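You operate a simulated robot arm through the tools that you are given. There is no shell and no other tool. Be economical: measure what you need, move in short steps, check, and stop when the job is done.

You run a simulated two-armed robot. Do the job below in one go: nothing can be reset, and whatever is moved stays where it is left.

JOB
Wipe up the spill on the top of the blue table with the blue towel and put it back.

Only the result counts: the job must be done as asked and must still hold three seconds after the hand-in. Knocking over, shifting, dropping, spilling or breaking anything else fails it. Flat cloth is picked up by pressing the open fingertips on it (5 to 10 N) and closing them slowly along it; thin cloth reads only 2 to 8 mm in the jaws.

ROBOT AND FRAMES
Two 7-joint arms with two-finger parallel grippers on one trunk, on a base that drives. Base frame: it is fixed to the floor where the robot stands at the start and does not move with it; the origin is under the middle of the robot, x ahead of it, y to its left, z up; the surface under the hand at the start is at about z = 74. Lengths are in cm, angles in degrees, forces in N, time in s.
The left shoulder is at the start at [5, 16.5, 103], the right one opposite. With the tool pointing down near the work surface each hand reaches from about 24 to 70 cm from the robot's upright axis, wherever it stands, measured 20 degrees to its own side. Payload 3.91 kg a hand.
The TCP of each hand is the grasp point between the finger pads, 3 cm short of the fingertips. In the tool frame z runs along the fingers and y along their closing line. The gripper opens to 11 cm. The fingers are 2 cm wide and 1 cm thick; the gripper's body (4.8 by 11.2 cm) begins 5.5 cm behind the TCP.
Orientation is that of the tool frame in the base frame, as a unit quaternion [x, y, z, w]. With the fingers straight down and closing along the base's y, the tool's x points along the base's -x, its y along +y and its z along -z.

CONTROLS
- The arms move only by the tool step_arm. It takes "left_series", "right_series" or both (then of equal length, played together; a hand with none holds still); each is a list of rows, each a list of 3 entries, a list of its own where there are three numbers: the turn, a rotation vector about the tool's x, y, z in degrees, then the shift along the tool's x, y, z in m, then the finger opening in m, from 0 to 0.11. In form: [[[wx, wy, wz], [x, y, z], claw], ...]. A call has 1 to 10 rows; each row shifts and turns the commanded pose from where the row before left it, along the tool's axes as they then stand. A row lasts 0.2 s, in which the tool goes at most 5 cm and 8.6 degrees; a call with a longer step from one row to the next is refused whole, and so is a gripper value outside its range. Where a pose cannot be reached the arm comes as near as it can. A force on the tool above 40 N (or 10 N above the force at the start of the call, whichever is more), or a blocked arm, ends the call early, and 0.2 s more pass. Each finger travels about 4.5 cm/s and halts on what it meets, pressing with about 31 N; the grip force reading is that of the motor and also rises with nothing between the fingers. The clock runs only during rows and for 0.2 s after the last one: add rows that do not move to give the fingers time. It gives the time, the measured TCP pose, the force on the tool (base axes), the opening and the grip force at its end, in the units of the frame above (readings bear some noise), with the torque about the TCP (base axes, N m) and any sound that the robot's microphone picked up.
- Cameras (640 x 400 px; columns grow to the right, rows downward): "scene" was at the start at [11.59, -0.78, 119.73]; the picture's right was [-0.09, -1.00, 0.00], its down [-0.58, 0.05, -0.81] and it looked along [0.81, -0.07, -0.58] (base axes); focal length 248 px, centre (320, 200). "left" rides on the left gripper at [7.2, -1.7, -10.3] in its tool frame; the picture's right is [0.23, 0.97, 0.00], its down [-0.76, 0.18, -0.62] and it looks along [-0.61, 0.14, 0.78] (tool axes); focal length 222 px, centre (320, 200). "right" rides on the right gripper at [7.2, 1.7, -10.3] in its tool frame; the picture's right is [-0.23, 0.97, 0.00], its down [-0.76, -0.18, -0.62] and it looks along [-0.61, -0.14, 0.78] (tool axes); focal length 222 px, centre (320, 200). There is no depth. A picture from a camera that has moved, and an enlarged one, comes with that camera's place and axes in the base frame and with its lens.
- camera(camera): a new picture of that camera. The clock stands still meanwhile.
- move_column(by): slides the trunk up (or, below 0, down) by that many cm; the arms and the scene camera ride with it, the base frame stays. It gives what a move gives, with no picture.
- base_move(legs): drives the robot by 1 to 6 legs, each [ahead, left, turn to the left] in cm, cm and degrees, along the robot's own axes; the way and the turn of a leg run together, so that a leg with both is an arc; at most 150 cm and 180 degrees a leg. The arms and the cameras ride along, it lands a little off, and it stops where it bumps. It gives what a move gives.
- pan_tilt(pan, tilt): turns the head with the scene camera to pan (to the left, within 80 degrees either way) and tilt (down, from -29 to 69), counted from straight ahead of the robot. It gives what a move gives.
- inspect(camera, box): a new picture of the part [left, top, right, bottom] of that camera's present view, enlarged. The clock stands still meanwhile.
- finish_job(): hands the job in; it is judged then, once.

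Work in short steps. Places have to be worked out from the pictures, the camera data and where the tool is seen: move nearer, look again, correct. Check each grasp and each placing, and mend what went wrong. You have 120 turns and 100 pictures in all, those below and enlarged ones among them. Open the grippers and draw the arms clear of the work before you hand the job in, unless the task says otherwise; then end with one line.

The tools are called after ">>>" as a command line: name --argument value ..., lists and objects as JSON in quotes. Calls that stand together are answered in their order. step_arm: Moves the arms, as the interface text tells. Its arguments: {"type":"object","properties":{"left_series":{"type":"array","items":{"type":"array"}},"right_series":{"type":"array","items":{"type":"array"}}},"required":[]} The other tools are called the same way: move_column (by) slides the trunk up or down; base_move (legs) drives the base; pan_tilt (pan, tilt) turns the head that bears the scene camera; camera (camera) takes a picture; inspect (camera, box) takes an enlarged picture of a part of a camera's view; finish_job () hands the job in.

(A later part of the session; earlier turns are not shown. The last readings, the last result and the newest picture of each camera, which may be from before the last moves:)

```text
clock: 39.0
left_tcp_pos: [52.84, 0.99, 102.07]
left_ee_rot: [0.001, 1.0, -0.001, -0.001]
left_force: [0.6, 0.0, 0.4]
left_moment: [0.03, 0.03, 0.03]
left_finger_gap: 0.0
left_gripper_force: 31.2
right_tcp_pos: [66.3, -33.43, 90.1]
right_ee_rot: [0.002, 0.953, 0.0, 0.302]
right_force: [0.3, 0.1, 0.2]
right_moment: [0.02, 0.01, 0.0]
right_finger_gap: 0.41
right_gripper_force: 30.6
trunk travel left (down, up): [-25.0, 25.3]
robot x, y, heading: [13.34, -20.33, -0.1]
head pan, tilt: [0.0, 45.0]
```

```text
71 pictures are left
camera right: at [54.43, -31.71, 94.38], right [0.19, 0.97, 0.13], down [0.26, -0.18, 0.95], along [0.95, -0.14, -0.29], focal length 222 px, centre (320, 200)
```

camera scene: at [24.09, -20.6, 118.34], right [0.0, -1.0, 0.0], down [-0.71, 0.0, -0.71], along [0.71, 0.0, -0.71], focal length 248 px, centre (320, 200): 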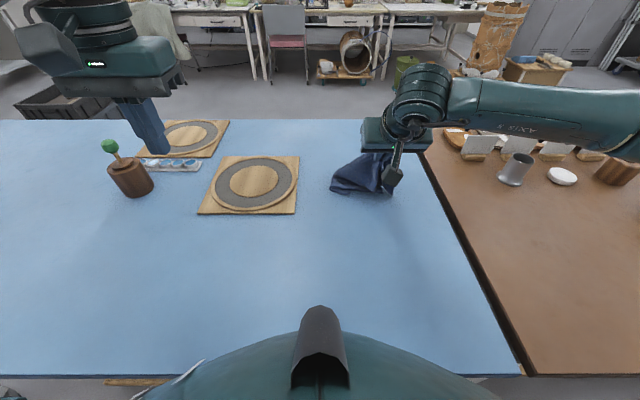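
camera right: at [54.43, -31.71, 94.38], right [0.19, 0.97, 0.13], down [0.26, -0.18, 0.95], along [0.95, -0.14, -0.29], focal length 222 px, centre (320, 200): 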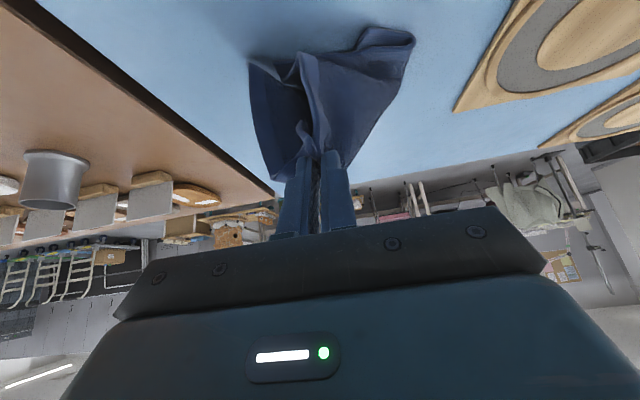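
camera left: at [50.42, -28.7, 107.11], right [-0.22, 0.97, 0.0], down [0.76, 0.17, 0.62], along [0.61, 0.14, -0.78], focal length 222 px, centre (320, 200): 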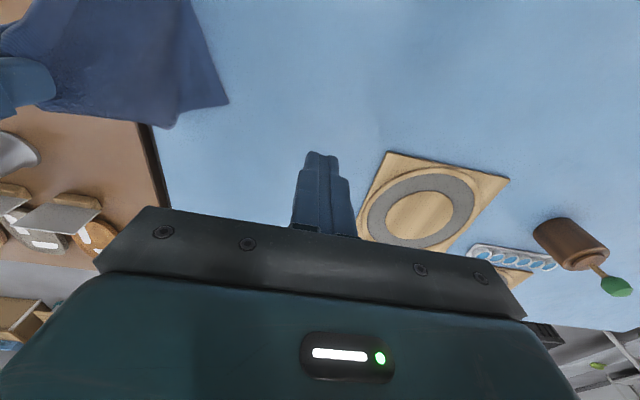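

The gripper still hides the spot. Back the base off, un-tilt and pull the hand back for a clear look.

>>> base_move --legs '[[-6, -8, 0]]'

>>> step_arm --right_series '[[[0, 7, 0], [0, 0, -0.01], 0.0], [[0, 7, 0], [0, 0, -0.01], 0.0], [[0, 7, 0], [0, 0, -0.01], 0.0], [[0, 7, 0], [0, 0, -0.01], 0.0], [[0, 7, 0], [0, 0, -0.01], 0.0], [[0, 0, 0], [0.03, 0, -0.01], 0.0], [[0, 0, 0], [0.03, 0, -0.01], 0.0], [[0, 0, 0], [0.03, 0, 0], 0.0]]'

>>> camera --camera "scene"

```text
clock: 40.4
left_tcp_pos: [46.8, -7.16, 102.0]
left_ee_rot: [0.001, 1.0, 0.0, -0.001]
left_force: [0.4, 0.3, -0.2]
left_moment: [-0.04, 0.01, 0.01]
left_finger_gap: 0.04
left_gripper_force: 31.1
right_tcp_pos: [60.25, -41.51, 89.91]
right_ee_rot: [0.001, 0.953, 0.0, 0.301]
right_force: [-0.5, 0.3, -0.5]
right_moment: [-0.01, 0.02, 0.0]
right_finger_gap: 0.4
right_gripper_force: 31.4
trunk travel left (down, up): [-25.0, 25.3]
robot x, y, heading: [7.1, -28.48, -0.2]
head pan, tilt: [0.0, 45.0]
```

```text
clock: 42.2
left_tcp_pos: [46.72, -7.1, 102.01]
left_ee_rot: [0.001, 1.0, 0.0, -0.001]
left_force: [0.0, 0.6, -0.3]
left_moment: [-0.01, -0.01, 0.02]
left_finger_gap: 0.0
left_gripper_force: 31.0
right_tcp_pos: [49.47, -41.48, 96.47]
right_ee_rot: [0.0, 1.0, -0.001, 0.002]
right_force: [-0.4, 0.3, -1.0]
right_moment: [0.03, -0.01, -0.02]
right_finger_gap: 0.39
right_gripper_force: 31.1
trunk travel left (down, up): [-25.0, 25.3]
robot x, y, heading: [6.97, -28.74, -0.0]
head pan, tilt: [0.0, 45.0]
```

```text
70 pictures are left
camera scene: at [18.04, -28.62, 118.34], right [0.0, -1.0, 0.0], down [-0.71, 0.0, -0.71], along [0.71, 0.0, -0.71], focal length 248 px, centre (320, 200)
```

scene: 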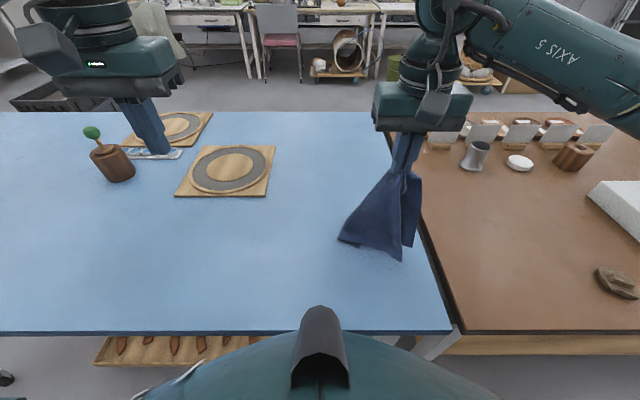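

Spot expected at (335,141) looks clean; enlarge to verify.

>>> inspect --camera "scene" --box '[280, 105, 400, 180]'

```text
5.33 times, centred on (340, 142) of scene
camera zoom: at [18.04, -28.62, 118.34], right [0.0, -1.0, 0.0], down [-0.71, 0.0, -0.71], along [0.71, 0.0, -0.71], focal length 1324 px, centre (213, 507)
```

zoom: 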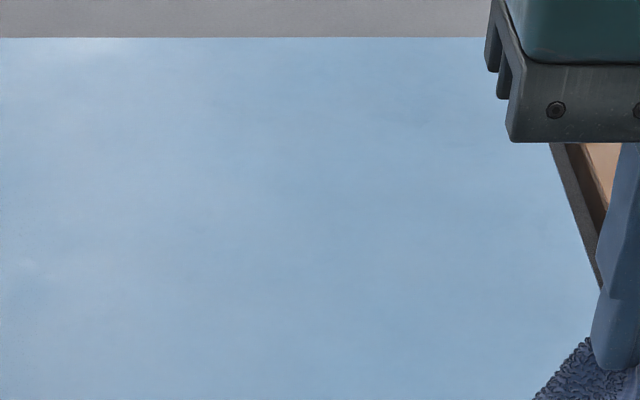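

The spill is gone. Now raise the towel a little and drive back to the start position.

>>> step_arm --right_series '[[[0, 0, 0], [0, 0, -0.025], 0.0], [[0, 0, 0], [0, 0, -0.025], 0.0], [[0, 0, 0], [0, 0, -0.02], 0.0]]'

>>> base_move --legs '[[-7, 28.7, 0]]'

>>> pan_tilt --pan 0 --tilt 50

>>> camera --camera "scene"

>>> camera --camera "right"

```text
clock: 43.0
left_tcp_pos: [46.74, -7.14, 102.03]
left_ee_rot: [0.001, 1.0, -0.001, -0.001]
left_force: [0.0, 0.6, -0.1]
left_moment: [0.01, 0.0, 0.01]
left_finger_gap: 0.01
left_gripper_force: 31.2
right_tcp_pos: [49.51, -41.6, 103.58]
right_ee_rot: [0.002, 1.0, 0.0, 0.0]
right_force: [0.6, 0.1, 0.5]
right_moment: [0.0, 0.0, -0.01]
right_finger_gap: 0.42
right_gripper_force: 31.1
trunk travel left (down, up): [-25.0, 25.3]
robot x, y, heading: [6.79, -28.43, 0.1]
head pan, tilt: [0.0, 45.0]
```

```text
clock: 46.1
left_tcp_pos: [39.87, 21.25, 102.13]
left_ee_rot: [0.002, 1.0, 0.0, -0.001]
left_force: [0.0, -0.3, 0.3]
left_moment: [0.01, -0.01, -0.02]
left_finger_gap: 0.02
left_gripper_force: 31.2
right_tcp_pos: [42.67, -13.03, 103.42]
right_ee_rot: [0.001, 1.0, 0.0, 0.001]
right_force: [-0.2, 0.3, 0.1]
right_moment: [0.0, -0.01, -0.05]
right_finger_gap: 0.39
right_gripper_force: 31.2
trunk travel left (down, up): [-25.0, 25.3]
robot x, y, heading: [0.05, 0.05, -0.3]
head pan, tilt: [0.0, 45.0]
```

```text
clock: 46.7
left_tcp_pos: [40.05, 21.39, 102.04]
left_ee_rot: [0.002, 1.0, 0.0, -0.001]
left_force: [0.0, -0.5, -0.3]
left_moment: [0.0, -0.03, 0.0]
left_finger_gap: 0.0
left_gripper_force: 30.9
right_tcp_pos: [42.74, -13.03, 103.4]
right_ee_rot: [0.001, 1.0, 0.001, 0.002]
right_force: [0.1, 0.0, 0.1]
right_moment: [0.01, 0.0, -0.01]
right_finger_gap: 0.39
right_gripper_force: 30.8
trunk travel left (down, up): [-25.0, 25.3]
robot x, y, heading: [0.27, 0.03, 0.1]
head pan, tilt: [0.0, 50.0]
```

```text
68 pictures are left
camera scene: at [10.73, -0.11, 117.65], right [0.0, -1.0, 0.0], down [-0.77, 0.0, -0.64], along [0.64, 0.0, -0.77], focal length 248 px, centre (320, 200)
```

scene: 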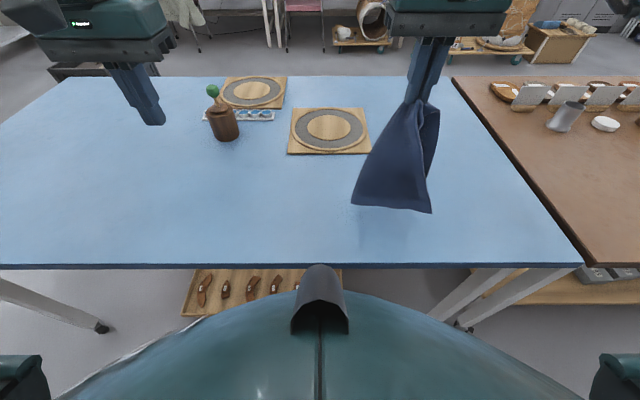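

```text
67 pictures are left
camera right: at [35.31, -11.36, 113.92], right [0.23, 0.97, 0.0], down [0.76, -0.18, 0.62], along [0.61, -0.14, -0.78], focal length 222 px, centre (320, 200)
```

right: 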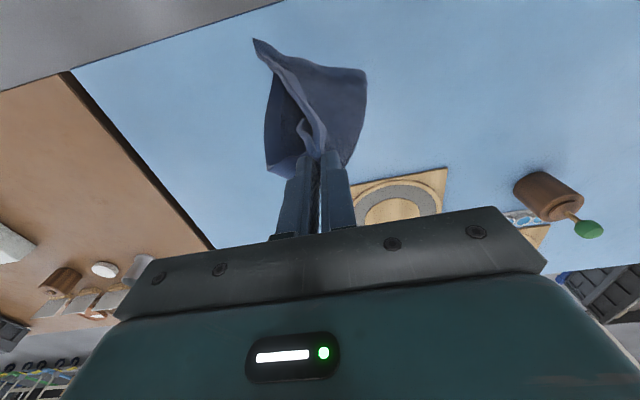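

Look closer at how the towel hangs.

>>> inspect --camera "scene" --box '[320, 60, 480, 230]'

>>> camera --camera "left"

```text
2.35 times, centred on (400, 145) of scene
camera zoom: at [10.73, -0.11, 117.65], right [0.0, -1.0, 0.0], down [-0.77, 0.0, -0.64], along [0.64, 0.0, -0.77], focal length 584 px, centre (132, 329)
```

zoom: 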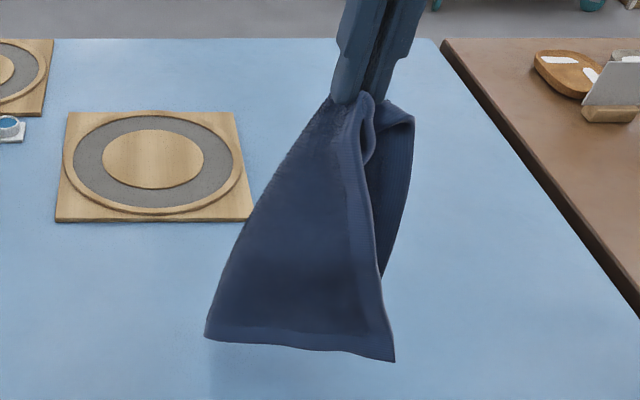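

```text
65 pictures are left
camera left: at [32.71, 19.74, 112.28], right [-0.22, 0.97, 0.0], down [0.76, 0.18, 0.62], along [0.61, 0.14, -0.78], focal length 222 px, centre (320, 200)
```

left: 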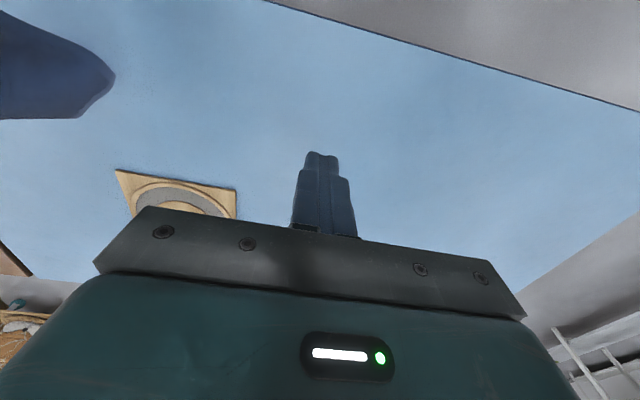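

I'll lay it diagonally: carry the grip to above the far-left corner target (57.8,15.4), moving the left hand out of the way, then lower while dragging to the grip's original place (40.3,-3.6).

>>> step_arm --left_series '[[[0, 0, 0], [0, 0.03, 0], 0.0], [[0, 0, 0], [0, 0.03, 0], 0.0], [[0, 0, 0], [0, 0.03, 0], 0.0], [[0, 0, 0], [0, 0.03, 0], 0.0], [[0, 0, 0], [0, 0.03, 0], 0.0], [[0, 0, 0], [0, 0, 0], 0.0], [[0, 0, 0], [0, 0, 0], 0.0], [[0, 0, 0], [0, 0, 0], 0.0], [[0, 0, 0], [0, 0, 0], 0.0], [[0, 0, 0], [0, 0, 0], 0.0]]' --right_series '[[[0, 0, 0], [0, 0, 0], 0.0], [[0, 0, 0], [-0.0189, 0.0355, 0], 0.0], [[0, 0, 0], [-0.0189, 0.0355, 0], 0.0], [[0, 0, 0], [-0.0189, 0.0355, 0], 0.0], [[0, 0, 0], [-0.0189, 0.0355, 0], 0.0], [[0, 0, 0], [-0.0189, 0.0355, 0], 0.0], [[0, 0, 0], [-0.0189, 0.0355, 0], 0.0], [[0, 0, 0], [-0.0189, 0.0355, 0], 0.0], [[0, 0, 0], [-0.0189, 0.0355, 0], 0.0], [[0, 0, 0], [0, 0, 0], 0.0]]'

>>> camera --camera "scene"

>>> camera --camera "left"

```text
clock: 48.9
left_tcp_pos: [39.96, 36.21, 102.13]
left_ee_rot: [0.003, 1.0, 0.0, -0.002]
left_force: [-1.0, 0.8, 0.7]
left_moment: [0.03, 0.02, 0.02]
left_finger_gap: 0.0
left_gripper_force: 30.2
right_tcp_pos: [53.53, 8.41, 102.63]
right_ee_rot: [0.0, 1.0, 0.0, 0.001]
right_force: [-0.7, 0.5, -0.3]
right_moment: [0.03, 0.04, 0.01]
right_finger_gap: 0.41
right_gripper_force: 30.6
right hand out of reach, approached as far as the arm can: row 8, 9
trunk travel left (down, up): [-25.0, 25.3]
robot x, y, heading: [0.61, 0.13, -0.4]
head pan, tilt: [0.0, 50.0]
```

```text
64 pictures are left
camera scene: at [10.73, -0.1, 117.64], right [0.0, -1.0, 0.0], down [-0.77, 0.0, -0.64], along [0.64, 0.0, -0.77], focal length 248 px, centre (320, 200)
```

scene: 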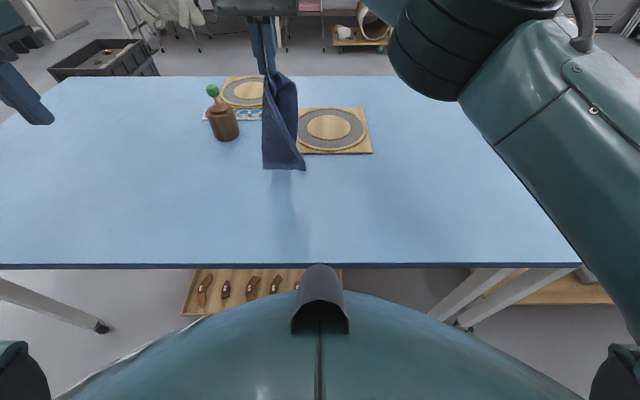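

```text
63 pictures are left
camera left: at [32.78, 34.69, 112.3], right [-0.22, 0.97, 0.0], down [0.76, 0.18, 0.62], along [0.61, 0.14, -0.78], focal length 222 px, centre (320, 200)
```

left: 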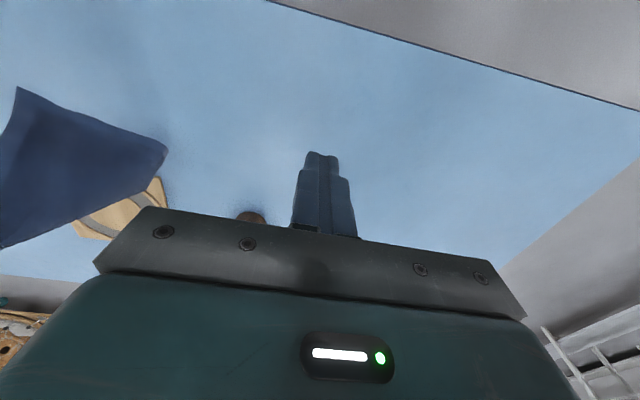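

Drive 4 ahead and 7 left to bring the grip over the far-left target.

>>> base_move --legs '[[4, 7, 0]]'

>>> step_arm --right_series '[[[0, 0, 0], [0, 0, 0.01], 0.0], [[0, 0, 0], [0.012, -0.012, 0.02], 0.0], [[0, 0, 0], [0.018, -0.018, 0.025], 0.0], [[0, 0, 0], [0.018, -0.02, 0.025], 0.0], [[0, 0, 0], [0.02, -0.022, 0.028], 0.0], [[0, 0, 0], [0.02, -0.022, 0.03], 0.0], [[0, 0, 0], [0.022, -0.024, 0.03], 0.0], [[0, 0, 0], [0.022, -0.024, 0.03], 0.0], [[0, 0, 0], [0.02, -0.022, 0.02], 0.0], [[0, 0, 0], [0.02, -0.022, 0.01], 0.0]]'

>>> camera --camera "scene"

```text
clock: 50.2
left_tcp_pos: [43.96, 43.4, 102.07]
left_ee_rot: [0.002, 1.0, 0.001, -0.002]
left_force: [0.2, 0.6, 0.1]
left_moment: [-0.01, -0.02, 0.02]
left_finger_gap: 0.0
left_gripper_force: 30.8
right_tcp_pos: [57.61, 15.36, 102.54]
right_ee_rot: [0.002, 1.0, 0.0, 0.001]
right_force: [0.5, -0.3, -0.1]
right_moment: [-0.04, 0.0, 0.01]
right_finger_gap: 0.4
right_gripper_force: 30.4
trunk travel left (down, up): [-25.0, 25.3]
robot x, y, heading: [4.42, 7.17, -0.1]
head pan, tilt: [0.0, 50.0]
```

```text
clock: 52.4
left_tcp_pos: [44.11, 43.3, 102.08]
left_ee_rot: [0.002, 1.0, 0.0, 0.0]
left_force: [-0.4, 0.2, 0.5]
left_moment: [0.01, -0.03, 0.0]
left_finger_gap: 0.0
left_gripper_force: 31.2
right_tcp_pos: [40.51, -3.19, 79.69]
right_ee_rot: [0.002, 1.0, 0.001, 0.0]
right_force: [0.0, -0.2, -0.4]
right_moment: [0.0, -0.03, 0.0]
right_finger_gap: 0.41
right_gripper_force: 31.4
trunk travel left (down, up): [-25.0, 25.3]
robot x, y, heading: [3.89, 6.92, -0.4]
head pan, tilt: [0.0, 50.0]
```

```text
62 pictures are left
camera scene: at [14.72, 6.86, 117.65], right [0.0, -1.0, 0.0], down [-0.77, 0.0, -0.64], along [0.64, 0.0, -0.77], focal length 248 px, centre (320, 200)
```

scene: 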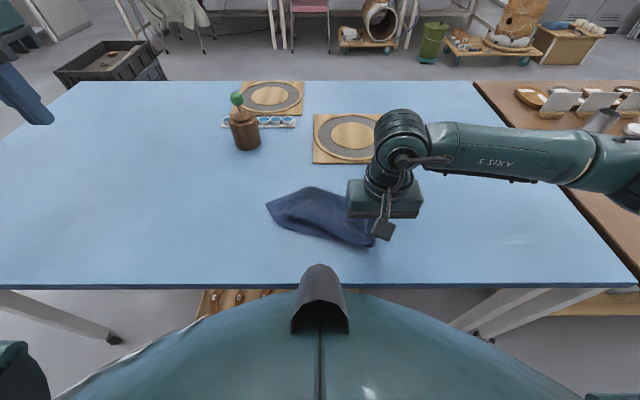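

Laid along the diagonal, folded over. Inspect closely with several views.

>>> inspect --camera "scene" --box '[240, 160, 440, 285]'

>>> camera --camera "right"

```text
3.20 times, centred on (340, 222) of scene
camera zoom: at [14.72, 6.86, 117.65], right [0.0, -1.0, 0.0], down [-0.77, 0.0, -0.64], along [0.64, 0.0, -0.77], focal length 795 px, centre (256, 128)
```

zoom: 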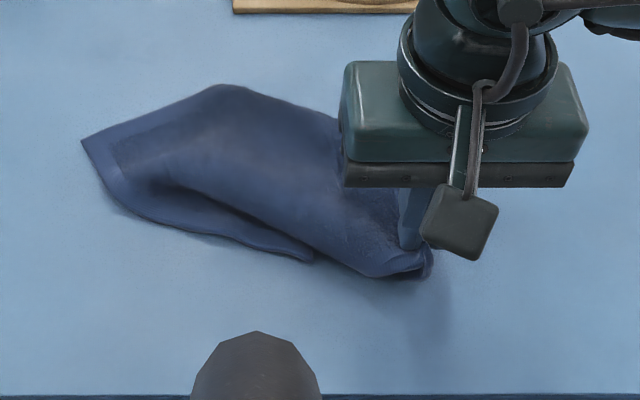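

```text
60 pictures are left
camera right: at [33.12, -1.44, 90.22], right [0.23, 0.97, 0.0], down [0.76, -0.18, 0.62], along [0.61, -0.14, -0.78], focal length 222 px, centre (320, 200)
```

right: 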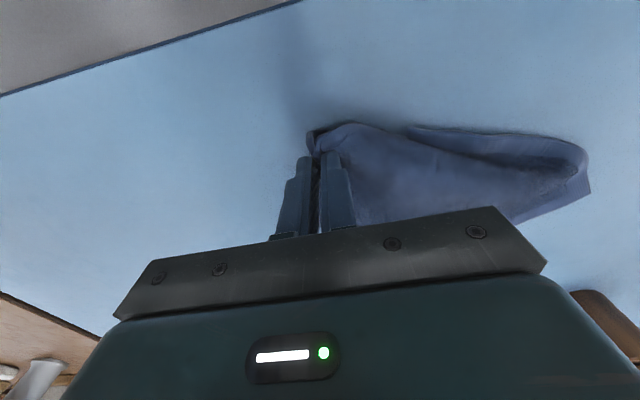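

The near-left corner lies around (40,3) with its hem strip showing in front. I'll use the left hand, turned 90° so it fits beside the right gripper, to catch that hem; first rotate it.

>>> step_arm --left_series '[[[0, 0, 8.5], [0, 0, 0], 0.03], [[0, 0, 8.5], [0, 0, 0], 0.03], [[0, 0, 8.5], [0, 0, 0], 0.03], [[0, 0, 8.5], [0, 0, 0], 0.03], [[0, 0, 8.5], [0, 0, 0], 0.03], [[0, 0, 8.5], [0, 0, 0], 0.03], [[0, 0, 8.5], [0, 0, 0], 0.03], [[0, 0, 8.5], [0, 0, 0], 0.03], [[0, 0, 8.5], [0, 0, 0], 0.03], [[0, 0, 8.5], [0, 0, 0], 0.03]]'

>>> step_arm --left_series '[[[0, 0, 5], [0, 0, 0], 0.03], [[0, 0, 0], [-0.035, -0.002, 0.015], 0.03], [[0, 0, 0], [-0.035, -0.002, 0.015], 0.03], [[0, 0, 0], [-0.035, -0.002, 0.015], 0.03], [[0, 0, 0], [-0.035, -0.002, 0.015], 0.03], [[0, 0, 0], [-0.035, -0.002, 0.015], 0.03], [[0, 0, 0], [-0.035, -0.002, 0.015], 0.03], [[0, 0, 0], [-0.035, -0.002, 0.015], 0.03], [[0, 0, 0], [-0.035, -0.002, 0.015], 0.03], [[0, 0, 0], [0, 0, 0], 0.03]]'

>>> camera --camera "left"

>>> inspect --camera "scene" --box '[240, 160, 440, 285]'

```text
clock: 54.6
left_tcp_pos: [43.99, 43.39, 101.99]
left_ee_rot: [0.678, 0.735, -0.001, -0.001]
left_force: [0.8, -0.4, -0.6]
left_moment: [-0.01, -0.01, 0.02]
left_finger_gap: 3.02
left_gripper_force: 0.1
right_tcp_pos: [40.4, -3.16, 79.88]
right_ee_rot: [0.002, 1.0, -0.001, 0.001]
right_force: [-0.1, -0.2, 0.1]
right_moment: [-0.07, 0.02, -0.02]
right_finger_gap: 0.44
right_gripper_force: 30.6
trunk travel left (down, up): [-25.0, 25.3]
robot x, y, heading: [4.16, 7.0, -0.3]
head pan, tilt: [0.0, 50.0]
```

```text
clock: 56.8
left_tcp_pos: [42.32, 15.14, 90.09]
left_ee_rot: [0.708, 0.707, 0.0, -0.001]
left_force: [0.2, 0.0, 0.7]
left_moment: [0.0, 0.0, 0.0]
left_finger_gap: 3.0
left_gripper_force: 0.0
right_tcp_pos: [40.42, -3.29, 79.86]
right_ee_rot: [0.002, 1.0, 0.0, 0.0]
right_force: [-0.7, 0.5, 1.1]
right_moment: [-0.03, -0.04, -0.03]
right_finger_gap: 0.39
right_gripper_force: 30.7
trunk travel left (down, up): [-25.0, 25.3]
robot x, y, heading: [4.18, 7.09, -0.1]
head pan, tilt: [0.0, 50.0]
```

```text
59 pictures are left
camera left: at [40.64, 22.37, 100.23], right [0.97, 0.23, 0.0], down [0.18, -0.76, 0.62], along [0.14, -0.61, -0.78], focal length 222 px, centre (320, 200)
```

left: 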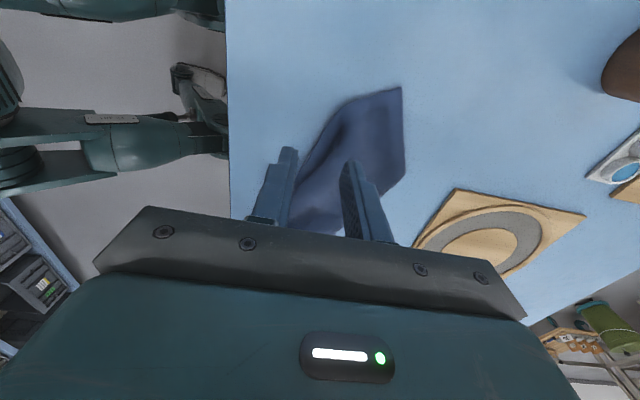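

```text
3.20 times, centred on (340, 222) of scene
camera zoom: at [14.73, 6.88, 117.64], right [0.0, -1.0, 0.0], down [-0.77, 0.0, -0.64], along [0.64, 0.0, -0.77], focal length 795 px, centre (256, 128)
```

zoom: 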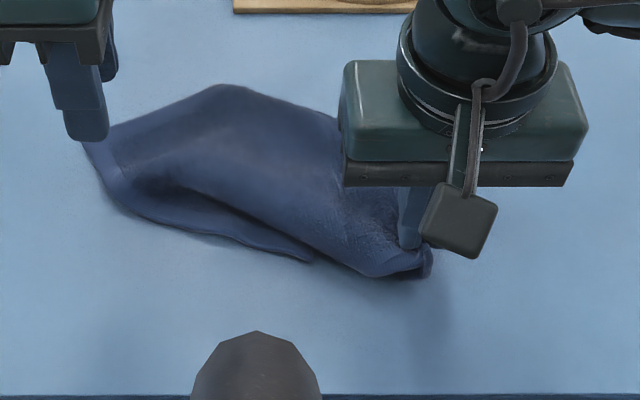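

>>> inspect --camera "left" --box '[260, 70, 440, 240]'

```text
2.35 times, centred on (350, 155) of left
camera zoom: at [40.64, 22.37, 100.23], right [0.97, 0.23, 0.0], down [0.18, -0.76, 0.62], along [0.14, -0.61, -0.78], focal length 523 px, centre (249, 306)
```

zoom: 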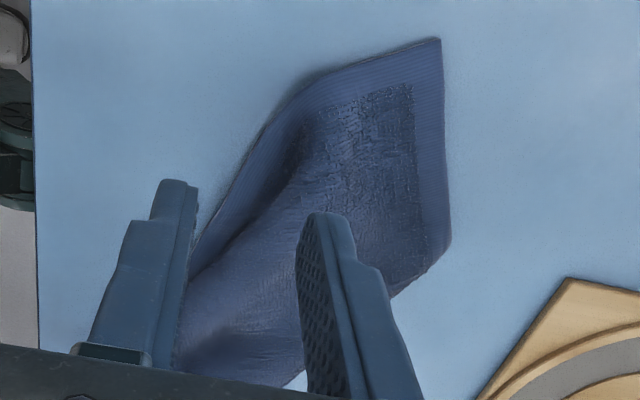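

I see the hem strip with a valley behind it. Aim the left fingers so the front one lands off the hem and the rear one in the valley: move to (42.2,7.5,79.5).

>>> step_arm --left_series '[[[0, 0, 0], [-0.025, 0, 0.01], 0.03], [[0, 0, 0], [-0.025, 0, 0.015], 0.03], [[0, 0, 0], [-0.026, 0, 0.02], 0.03], [[0, 0, 0], [0, 0, 0.03], 0.03], [[0, 0, 0], [0, 0, 0.03], 0.03], [[0, 0, 0], [0, 0, 0], 0.03]]'

>>> inspect --camera "scene" --box '[240, 160, 440, 285]'

>>> inspect --camera "left" --box '[230, 70, 430, 240]'

```text
clock: 58.2
left_tcp_pos: [42.26, 7.8, 79.43]
left_ee_rot: [0.708, 0.706, 0.0, -0.001]
left_force: [-0.5, -0.8, 0.1]
left_moment: [0.01, 0.0, -0.03]
left_finger_gap: 2.98
left_gripper_force: 0.0
right_tcp_pos: [40.4, -3.16, 79.8]
right_ee_rot: [0.001, 1.0, 0.001, 0.002]
right_force: [0.0, 0.1, -0.8]
right_moment: [-0.02, 0.0, -0.03]
right_finger_gap: 0.4
right_gripper_force: 30.5
trunk travel left (down, up): [-25.0, 25.3]
robot x, y, heading: [4.62, 7.04, -0.1]
head pan, tilt: [0.0, 50.0]
```

```text
3.20 times, centred on (340, 222) of scene
camera zoom: at [14.73, 6.88, 117.64], right [0.0, -1.0, 0.0], down [-0.77, 0.0, -0.64], along [0.64, 0.0, -0.77], focal length 795 px, centre (256, 128)
```

zoom: 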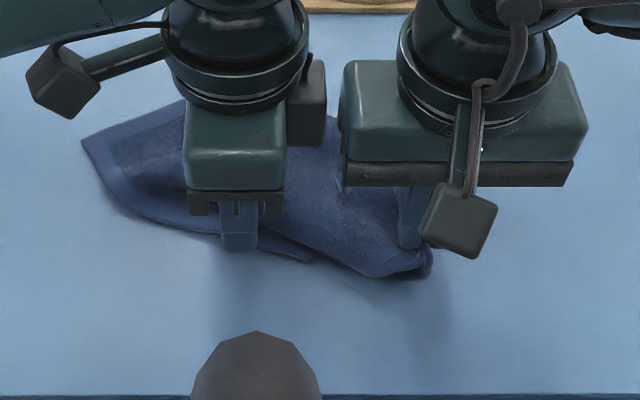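

```text
2.35 times, centred on (330, 155) of left
camera zoom: at [40.57, 15.04, 89.72], right [0.97, 0.22, 0.0], down [0.18, -0.76, 0.62], along [0.14, -0.61, -0.78], focal length 523 px, centre (296, 306)
```

zoom: 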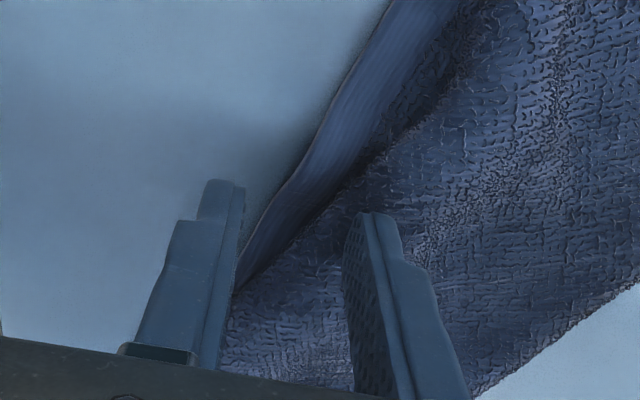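

Rear finger is about 1 cm past the valley; shift 1 cm toward the robot, then lower to contact.

>>> step_arm --left_series '[[[0, 0, 0], [0.007, -0.011, 0], 0.03], [[0, 0, 0], [0, 0, 0.01], 0.03], [[0, 0, 0], [0, 0, 0.006], 0.03], [[0, 0, 0], [0, 0, 0.004], 0.03], [[0, 0, 0], [0, 0, 0], 0.03]]'

>>> inspect --camera "left" --box '[230, 70, 430, 240]'

```text
clock: 59.4
left_tcp_pos: [41.05, 8.46, 77.6]
left_ee_rot: [0.708, 0.706, 0.0, 0.001]
left_force: [0.5, 0.3, 11.3]
left_moment: [-0.09, -0.28, -0.01]
left_finger_gap: 3.04
left_gripper_force: 0.1
right_tcp_pos: [40.37, -3.08, 79.85]
right_ee_rot: [0.001, 1.0, -0.001, 0.001]
right_force: [1.0, 0.4, 0.9]
right_moment: [-0.02, 0.01, -0.01]
right_finger_gap: 0.41
right_gripper_force: 31.6
trunk travel left (down, up): [-25.0, 25.3]
robot x, y, heading: [4.18, 6.84, -0.4]
head pan, tilt: [0.0, 50.0]
```

```text
2.35 times, centred on (330, 155) of left
camera zoom: at [39.45, 15.73, 87.81], right [0.97, 0.22, 0.0], down [0.17, -0.76, 0.62], along [0.14, -0.61, -0.78], focal length 523 px, centre (296, 306)
```

zoom: 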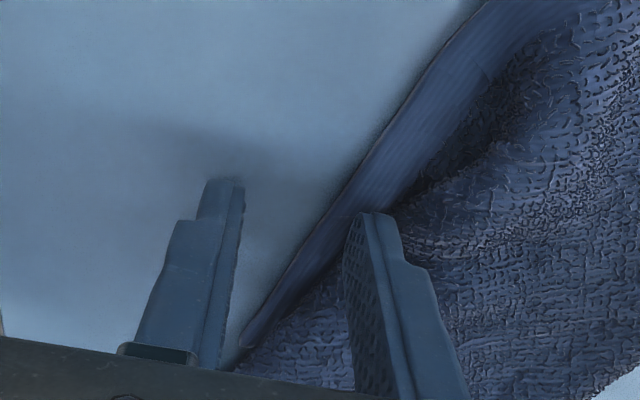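

Rear finger sits on the hem/valley at 11 N, front finger on bare table. Close slowly.

>>> step_arm --left_series '[[[0, 0, 0], [0, 0, 0], 0.027], [[0, 0, 0], [0, 0, 0], 0.024], [[0, 0, 0], [0, 0, 0], 0.021], [[0, 0, 0], [0, 0, 0], 0.018], [[0, 0, 0], [0, 0, 0], 0.015], [[0, 0, 0], [0, 0, 0], 0.012], [[0, 0, 0], [0, 0, 0], 0.008], [[0, 0, 0], [0, 0, 0], 0.004], [[0, 0, 0], [0, 0, 0], 0.0], [[0, 0, 0], [0, 0, 0], 0.0]]'

>>> inspect --camera "left" --box '[230, 70, 430, 240]'

```text
clock: 61.6
left_tcp_pos: [40.96, 8.33, 77.58]
left_ee_rot: [0.708, 0.706, 0.0, 0.0]
left_force: [5.5, 0.2, 19.7]
left_moment: [-0.11, -0.29, 0.02]
left_finger_gap: 0.0
left_gripper_force: 31.3
right_tcp_pos: [40.47, -3.06, 79.81]
right_ee_rot: [0.001, 1.0, 0.0, 0.001]
right_force: [0.4, -0.4, -0.2]
right_moment: [-0.02, 0.03, 0.0]
right_finger_gap: 0.42
right_gripper_force: 31.0
trunk travel left (down, up): [-25.0, 25.3]
robot x, y, heading: [4.25, 6.73, -0.4]
head pan, tilt: [0.0, 50.0]
```

```text
2.35 times, centred on (330, 155) of left
camera zoom: at [39.44, 15.74, 87.77], right [0.97, 0.22, 0.0], down [0.18, -0.76, 0.62], along [0.14, -0.61, -0.78], focal length 523 px, centre (296, 306)
```

zoom: 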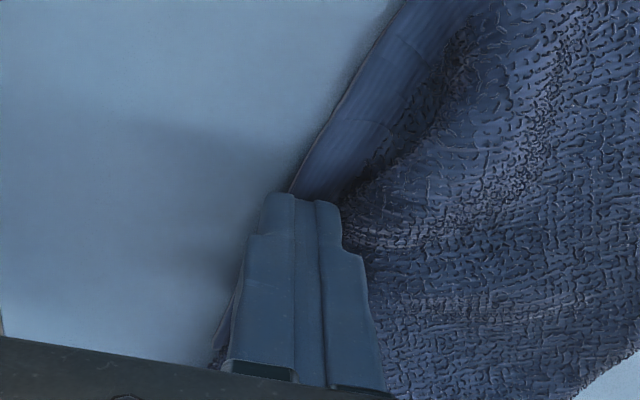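

The pinch missed but the closed fingertips press on the hem; try ironing it outward toward (38.5,14) by press-dragging.

>>> step_arm --left_series '[[[0, 0, 0], [0.008, -0.004, 0], 0.0], [[0, 0, 0], [0.012, -0.005, 0], 0.0], [[0, 0, 0], [0.012, -0.005, 0], 0.0], [[0, 0, 0], [0.012, -0.005, 0], 0.0], [[0, 0, 0], [0.012, -0.005, 0], 0.0], [[0, 0, 0], [0, 0, 0], 0.0]]'

>>> inspect --camera "scene" --box '[240, 160, 440, 285]'

```text
clock: 63.0
left_tcp_pos: [38.69, 14.0, 77.56]
left_ee_rot: [0.708, 0.706, -0.001, -0.002]
left_force: [-1.3, 0.5, 0.2]
left_moment: [-0.03, 0.01, -0.02]
left_finger_gap: 0.0
left_gripper_force: 31.2
right_tcp_pos: [40.43, -3.07, 79.71]
right_ee_rot: [0.002, 1.0, 0.0, 0.0]
right_force: [0.5, -0.3, -0.4]
right_moment: [-0.01, 0.02, -0.02]
right_finger_gap: 0.43
right_gripper_force: 30.8
trunk travel left (down, up): [-25.0, 25.3]
robot x, y, heading: [4.11, 6.98, -0.2]
head pan, tilt: [0.0, 50.0]
```

```text
3.20 times, centred on (340, 222) of scene
camera zoom: at [14.72, 6.88, 117.64], right [0.0, -1.0, 0.0], down [-0.77, 0.0, -0.64], along [0.64, 0.0, -0.77], focal length 795 px, centre (256, 128)
```

zoom: 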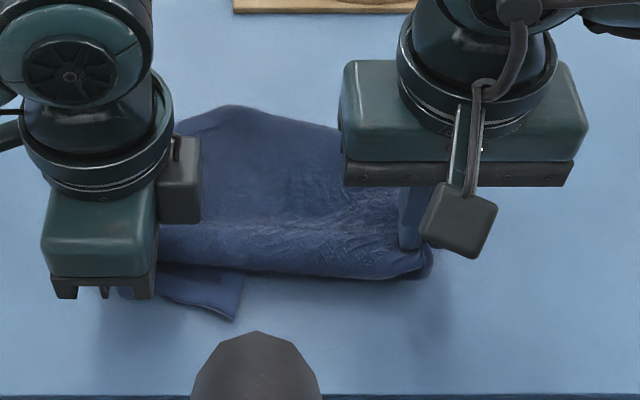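

The near-left corner came out to about (36,8). Raise the left hand and look.

>>> step_arm --left_series '[[[0, 0, 0], [0, 0, -0.03], 0.0], [[0, 0, 0], [0.02, 0, -0.03], 0.03], [[0, 0, 0], [0.03, 0, -0.03], 0.03], [[0, 0, 0], [0, 0, 0], 0.03]]'

>>> inspect --camera "scene" --box '[240, 160, 440, 285]'

>>> inspect --camera "left" --box '[220, 60, 440, 240]'

```text
clock: 64.0
left_tcp_pos: [38.75, 19.08, 86.54]
left_ee_rot: [0.708, 0.706, -0.001, -0.001]
left_force: [0.3, -0.4, 0.0]
left_moment: [-0.01, 0.02, 0.01]
left_finger_gap: 2.99
left_gripper_force: 0.0
right_tcp_pos: [40.54, -3.08, 79.82]
right_ee_rot: [0.001, 1.0, 0.0, 0.001]
right_force: [0.8, -0.6, -0.1]
right_moment: [0.03, -0.02, 0.01]
right_finger_gap: 0.41
right_gripper_force: 31.0
trunk travel left (down, up): [-25.0, 25.3]
robot x, y, heading: [4.01, 7.0, -0.3]
head pan, tilt: [0.0, 50.0]
```

```text
3.20 times, centred on (340, 222) of scene
camera zoom: at [14.72, 6.88, 117.64], right [0.0, -1.0, 0.0], down [-0.77, 0.0, -0.64], along [0.64, 0.0, -0.77], focal length 795 px, centre (256, 128)
```

zoom: 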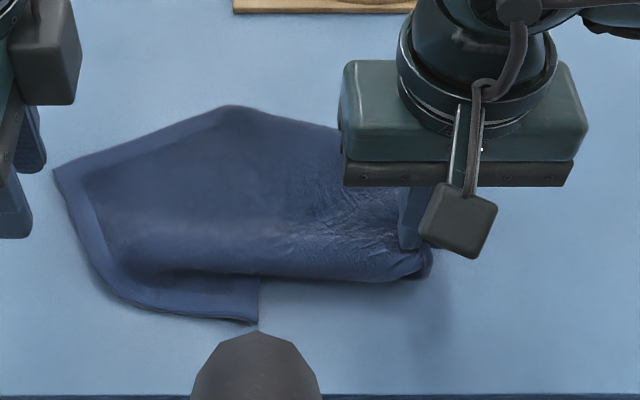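

```text
2.22 times, centred on (330, 150) of left
camera zoom: at [37.16, 26.28, 96.84], right [0.97, 0.22, 0.0], down [0.18, -0.76, 0.62], along [0.14, -0.61, -0.78], focal length 494 px, centre (298, 311)
```

zoom: 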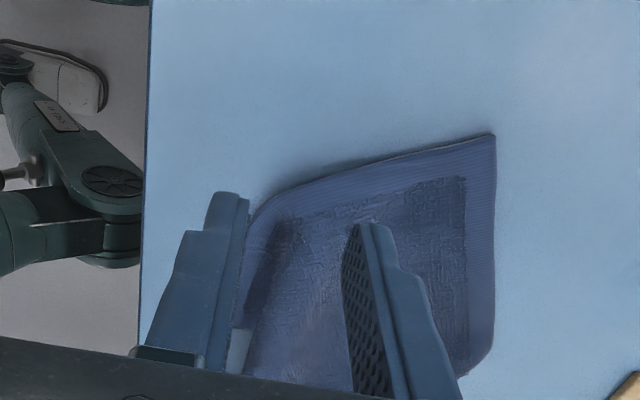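

Corner NL is at (35.9,6.9) with a clear flap. Rotate the left hand back and go over the flap at (37.9,10.5) to pinch along y.

>>> step_arm --left_series '[[[0, 0, -8.5], [0, 0, 0], 0.04], [[0, 0, -8.5], [0, 0, 0], 0.04], [[0, 0, -8.5], [0, 0, 0], 0.04], [[0, 0, -8.5], [0, 0, 0], 0.04], [[0, 0, -8.5], [0, 0, 0], 0.04], [[0, 0, -8.5], [0, 0, 0], 0.04], [[0, 0, -8.5], [0, 0, 0], 0.04], [[0, 0, -8.5], [0, 0, 0], 0.04], [[0, 0, -8.5], [0, 0, 0], 0.04], [[0, 0, -8.5], [0, 0, 0], 0.04]]'

>>> step_arm --left_series '[[[0, 0, -5], [0, 0, 0], 0.04], [[0, 0, 0], [0.0085, -0.026, 0.015], 0.04], [[0, 0, 0], [0, -0.03, 0.02], 0.04], [[0, 0, 0], [0, -0.03, 0.03], 0.04], [[0, 0, 0], [0, 0, 0], 0.04]]'

>>> inspect --camera "scene" --box '[240, 160, 440, 285]'

>>> inspect --camera "left" --box '[220, 60, 440, 240]'

```text
clock: 66.2
left_tcp_pos: [38.79, 19.02, 86.48]
left_ee_rot: [0.044, 0.999, 0.0, -0.001]
left_force: [-0.9, -0.5, -0.2]
left_moment: [-0.01, 0.0, -0.02]
left_finger_gap: 4.03
left_gripper_force: 0.1
right_tcp_pos: [40.51, -2.99, 79.69]
right_ee_rot: [0.002, 1.0, 0.0, 0.001]
right_force: [0.6, 0.3, -0.3]
right_moment: [0.03, 0.0, 0.0]
right_finger_gap: 0.41
right_gripper_force: 31.0
trunk travel left (down, up): [-25.0, 25.3]
robot x, y, heading: [4.25, 7.23, 0.0]
head pan, tilt: [0.0, 50.0]
```

```text
clock: 67.4
left_tcp_pos: [38.01, 10.41, 80.07]
left_ee_rot: [0.002, 1.0, 0.0, -0.001]
left_force: [0.1, -0.4, -0.7]
left_moment: [-0.01, 0.01, 0.02]
left_finger_gap: 3.98
left_gripper_force: 0.1
right_tcp_pos: [40.44, -3.14, 79.85]
right_ee_rot: [0.001, 1.0, 0.001, 0.001]
right_force: [-0.1, 0.9, 0.2]
right_moment: [-0.04, 0.02, 0.01]
right_finger_gap: 0.43
right_gripper_force: 31.0
trunk travel left (down, up): [-25.0, 25.3]
robot x, y, heading: [4.26, 6.79, -0.0]
head pan, tilt: [0.0, 50.0]
```

```text
3.20 times, centred on (340, 222) of scene
camera zoom: at [14.73, 6.88, 117.64], right [0.0, -1.0, 0.0], down [-0.77, 0.0, -0.64], along [0.64, 0.0, -0.77], focal length 795 px, centre (256, 128)
```

zoom: 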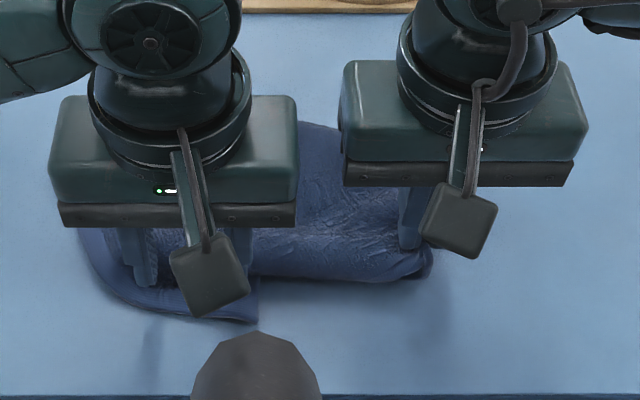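

```text
2.22 times, centred on (330, 150) of left
camera zoom: at [30.69, 8.82, 90.28], right [-0.22, 0.97, 0.0], down [0.76, 0.18, 0.62], along [0.61, 0.14, -0.78], focal length 494 px, centre (298, 311)
```

zoom: 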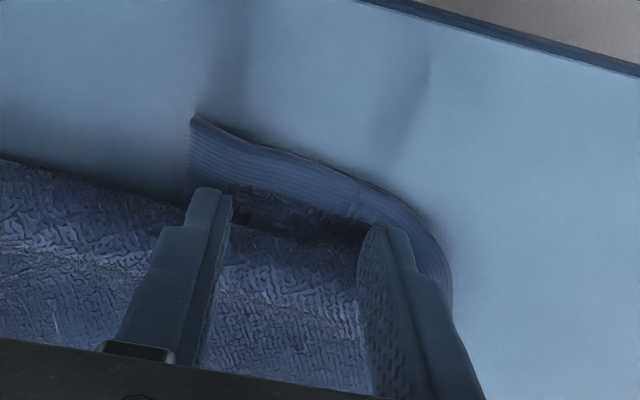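

By projection the fingertips are right over the strip (x 37–39). Lower to contact.

>>> step_arm --left_series '[[[0, 0, 0], [0.001, -0.005, 0.015], 0.04], [[0, 0, 0], [0, 0, 0.008], 0.04], [[0, 0, 0], [0, 0, 0.003], 0.04], [[0, 0, 0], [0, 0, 0], 0.04]]'

```text
clock: 68.4
left_tcp_pos: [37.74, 9.92, 77.49]
left_ee_rot: [0.002, 1.0, 0.001, -0.001]
left_force: [-0.5, 0.0, 1.0]
left_moment: [-0.01, 0.01, -0.01]
left_finger_gap: 4.02
left_gripper_force: 0.1
right_tcp_pos: [40.5, -3.1, 79.77]
right_ee_rot: [0.002, 1.0, 0.0, 0.001]
right_force: [0.5, -0.8, 0.1]
right_moment: [0.01, -0.01, 0.0]
right_finger_gap: 0.4
right_gripper_force: 30.9
trunk travel left (down, up): [-25.0, 25.3]
robot x, y, heading: [4.06, 7.1, -0.3]
head pan, tilt: [0.0, 50.0]
```

>>> step_arm --left_series '[[[0, 0, 0], [0, 0, 0.002], 0.04], [[0, 0, 0], [0, 0, 0.001], 0.04], [[0, 0, 0], [0, 0, 0], 0.04]]'

>>> inspect --camera "left" --box '[220, 60, 440, 240]'

```text
clock: 69.2
left_tcp_pos: [37.75, 9.97, 77.29]
left_ee_rot: [0.001, 1.0, 0.0, 0.0]
left_force: [-2.7, 2.4, 19.8]
left_moment: [0.13, -0.02, -0.02]
left_finger_gap: 4.0
left_gripper_force: 0.0
right_tcp_pos: [40.46, -3.13, 79.86]
right_ee_rot: [0.002, 1.0, 0.0, 0.001]
right_force: [-0.7, -0.1, 0.2]
right_moment: [0.01, -0.01, 0.02]
right_finger_gap: 0.42
right_gripper_force: 31.1
trunk travel left (down, up): [-25.0, 25.3]
robot x, y, heading: [4.68, 7.1, -0.4]
head pan, tilt: [0.0, 50.0]
```

```text
2.22 times, centred on (330, 150) of left
camera zoom: at [30.49, 8.28, 87.49], right [-0.22, 0.97, 0.0], down [0.76, 0.18, 0.62], along [0.61, 0.14, -0.78], focal length 494 px, centre (298, 311)
```

zoom: 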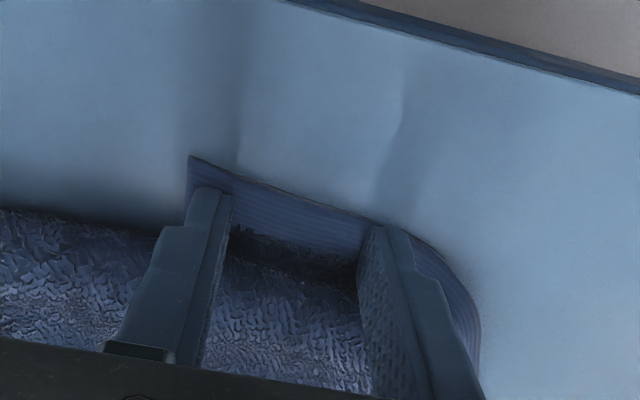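

On the hem strip at ~20 N; ease 1 mm and close slowly.

>>> step_arm --left_series '[[[0, 0, 0], [0, 0, -0.001], 0.037], [[0, 0, 0], [0, 0, 0], 0.033], [[0, 0, 0], [0, 0, 0], 0.029], [[0, 0, 0], [0, 0, 0], 0.025], [[0, 0, 0], [0, 0, 0], 0.021], [[0, 0, 0], [0, 0, 0], 0.017], [[0, 0, 0], [0, 0, 0], 0.012], [[0, 0, 0], [0, 0, 0], 0.007], [[0, 0, 0], [0, 0, 0], 0.002], [[0, 0, 0], [0, 0, 0], 0.0]]'

>>> inspect --camera "left" --box '[220, 60, 440, 240]'

```text
clock: 71.4
left_tcp_pos: [37.73, 9.81, 77.39]
left_ee_rot: [0.002, 1.0, 0.001, 0.0]
left_force: [-0.7, -0.9, 14.9]
left_moment: [-0.04, -0.04, -0.04]
left_finger_gap: 0.6
left_gripper_force: 30.9
right_tcp_pos: [40.53, -3.19, 79.87]
right_ee_rot: [0.002, 1.0, 0.0, 0.001]
right_force: [0.1, 0.7, 0.2]
right_moment: [0.01, 0.03, -0.01]
right_finger_gap: 0.4
right_gripper_force: 31.1
trunk travel left (down, up): [-25.0, 25.3]
robot x, y, heading: [4.35, 6.91, -0.3]
head pan, tilt: [0.0, 50.0]
```

```text
2.22 times, centred on (330, 150) of left
camera zoom: at [30.52, 8.25, 87.51], right [-0.22, 0.97, 0.0], down [0.76, 0.18, 0.62], along [0.61, 0.14, -0.78], focal length 494 px, centre (298, 311)
```

zoom: 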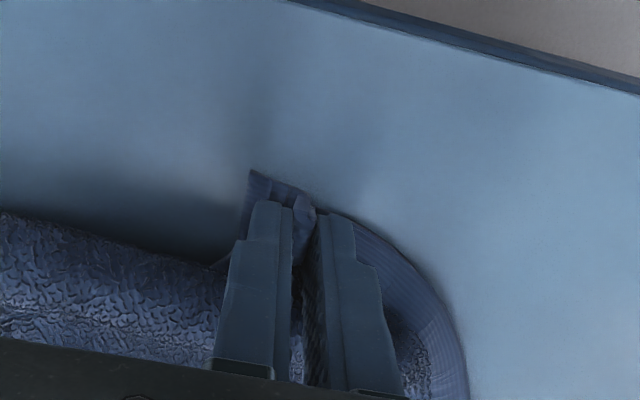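

Gripped (6 mm). Lift both hands 18 cm while widening the spacing moderately.

>>> step_arm --left_series '[[[0, 0, 0], [0, 0, -0.01], 0.0], [[0, 0, 0], [0, 0.003, -0.02], 0.0], [[0, 0, 0], [-0.005, 0.003, -0.025], 0.0], [[0, 0, 0], [-0.005, 0.003, -0.025], 0.0], [[0, 0, 0], [-0.005, 0.003, -0.025], 0.0], [[0, 0, 0], [-0.005, 0.003, -0.025], 0.0], [[0, 0, 0], [-0.005, 0.003, -0.03], 0.0], [[0, 0, 0], [0, 0.003, -0.03], 0.0], [[0, 0, 0], [0, 0.003, -0.03], 0.0], [[0, 0, 0], [0, 0, 0], 0.0]]' --right_series '[[[0, 0, 0], [0, 0, 0], 0.0], [[0, 0, 0], [0, 0, -0.015], 0.0], [[0, 0, 0], [0, 0, -0.025], 0.0], [[0, 0, 0], [0, 0, -0.025], 0.0], [[0, 0, 0], [0, 0, -0.025], 0.0], [[0, 0, 0], [0, 0, -0.025], 0.0], [[0, 0, 0], [0, 0, -0.025], 0.0], [[0, 0, 0], [0, 0, -0.03], 0.0], [[0, 0, 0], [0, 0, -0.025], 0.0], [[0, 0, 0], [0, 0, 0], 0.0]]'

>>> camera --camera "scene"

>>> camera --camera "right"

```text
clock: 73.6
left_tcp_pos: [40.33, 12.59, 99.22]
left_ee_rot: [0.002, 1.0, -0.001, -0.002]
left_force: [-0.6, -0.3, -0.5]
left_moment: [-0.04, 0.02, -0.01]
left_finger_gap: 0.5
left_gripper_force: 30.8
right_tcp_pos: [40.2, -3.18, 99.33]
right_ee_rot: [0.001, 1.0, 0.0, 0.0]
right_force: [0.9, 0.6, -0.5]
right_moment: [0.05, -0.03, -0.01]
right_finger_gap: 0.41
right_gripper_force: 31.2
trunk travel left (down, up): [-25.0, 25.3]
robot x, y, heading: [4.02, 7.05, -0.3]
head pan, tilt: [0.0, 50.0]
```

```text
45 pictures are left
camera scene: at [14.73, 6.88, 117.64], right [0.0, -1.0, 0.0], down [-0.77, 0.0, -0.64], along [0.64, 0.0, -0.77], focal length 248 px, centre (320, 200)
```

scene: 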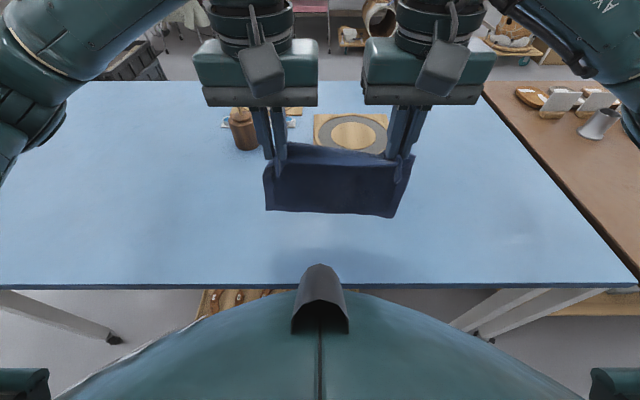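

```text
44 pictures are left
camera right: at [33.01, -1.52, 109.78], right [0.23, 0.97, 0.0], down [0.76, -0.18, 0.62], along [0.61, -0.14, -0.78], focal length 222 px, centre (320, 200)
```

right: 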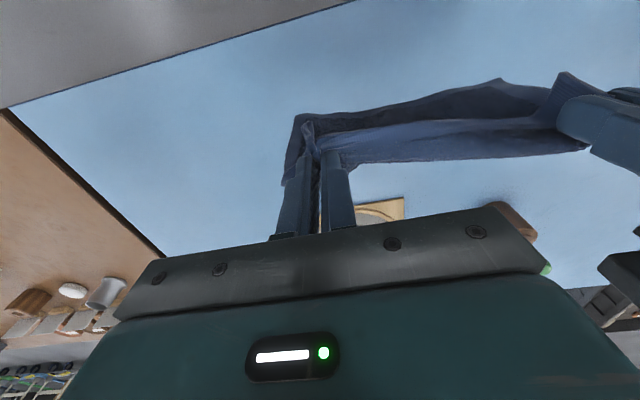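

The towel hangs as a proper sheet. Now widen to ~18 cm and carry it forward to x≈59, so the far edge can land at its original line.

>>> step_arm --left_series '[[[0, 0, 0], [0, 0.01, 0], 0.0], [[0, 0, 0], [-0.01, 0.007, 0], 0.0], [[0, 0, 0], [-0.022, 0, 0], 0.0], [[0, 0, 0], [-0.026, 0, 0], 0.0], [[0, 0, 0], [-0.028, 0, 0], 0.0], [[0, 0, 0], [-0.028, 0, 0], 0.0], [[0, 0, 0], [-0.028, 0, 0], 0.0], [[0, 0, 0], [-0.024, 0, 0], 0.0], [[0, 0, 0], [-0.02, 0, 0], 0.0], [[0, 0, 0], [0, 0, 0], 0.0]]' --right_series '[[[0, 0, 0], [0, -0.003, 0], 0.0], [[0, 0, 0], [-0.01, 0, 0], 0.0], [[0, 0, 0], [-0.022, 0, 0], 0.0], [[0, 0, 0], [-0.026, 0, 0], 0.0], [[0, 0, 0], [-0.028, 0, 0], 0.0], [[0, 0, 0], [-0.028, 0, 0], 0.0], [[0, 0, 0], [-0.028, 0, 0], 0.0], [[0, 0, 0], [-0.024, 0, 0], 0.0], [[0, 0, 0], [-0.02, 0, 0], 0.0], [[0, 0, 0], [0, 0, 0], 0.0]]'

>>> camera --camera "scene"

```text
clock: 75.8
left_tcp_pos: [58.95, 14.02, 99.19]
left_ee_rot: [0.003, 1.0, 0.0, -0.001]
left_force: [-1.0, -13.6, -0.6]
left_moment: [-0.42, 0.02, -0.22]
left_finger_gap: 0.57
left_gripper_force: 31.1
right_tcp_pos: [59.0, -3.51, 99.25]
right_ee_rot: [0.0, 1.0, 0.0, 0.0]
right_force: [1.5, 13.6, -0.4]
right_moment: [0.44, -0.06, -0.1]
right_finger_gap: 0.43
right_gripper_force: 30.8
trunk travel left (down, up): [-25.0, 25.3]
robot x, y, heading: [4.13, 6.9, -0.2]
head pan, tilt: [0.0, 50.0]
```

```text
43 pictures are left
camera scene: at [14.73, 6.88, 117.64], right [0.0, -1.0, 0.0], down [-0.77, 0.0, -0.64], along [0.64, 0.0, -0.77], focal length 248 px, centre (320, 200)
```

scene: 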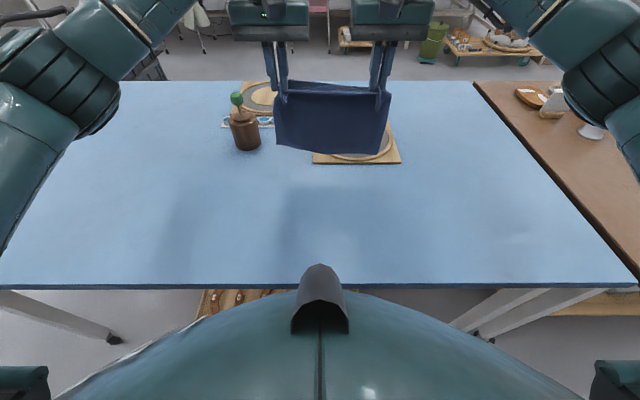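

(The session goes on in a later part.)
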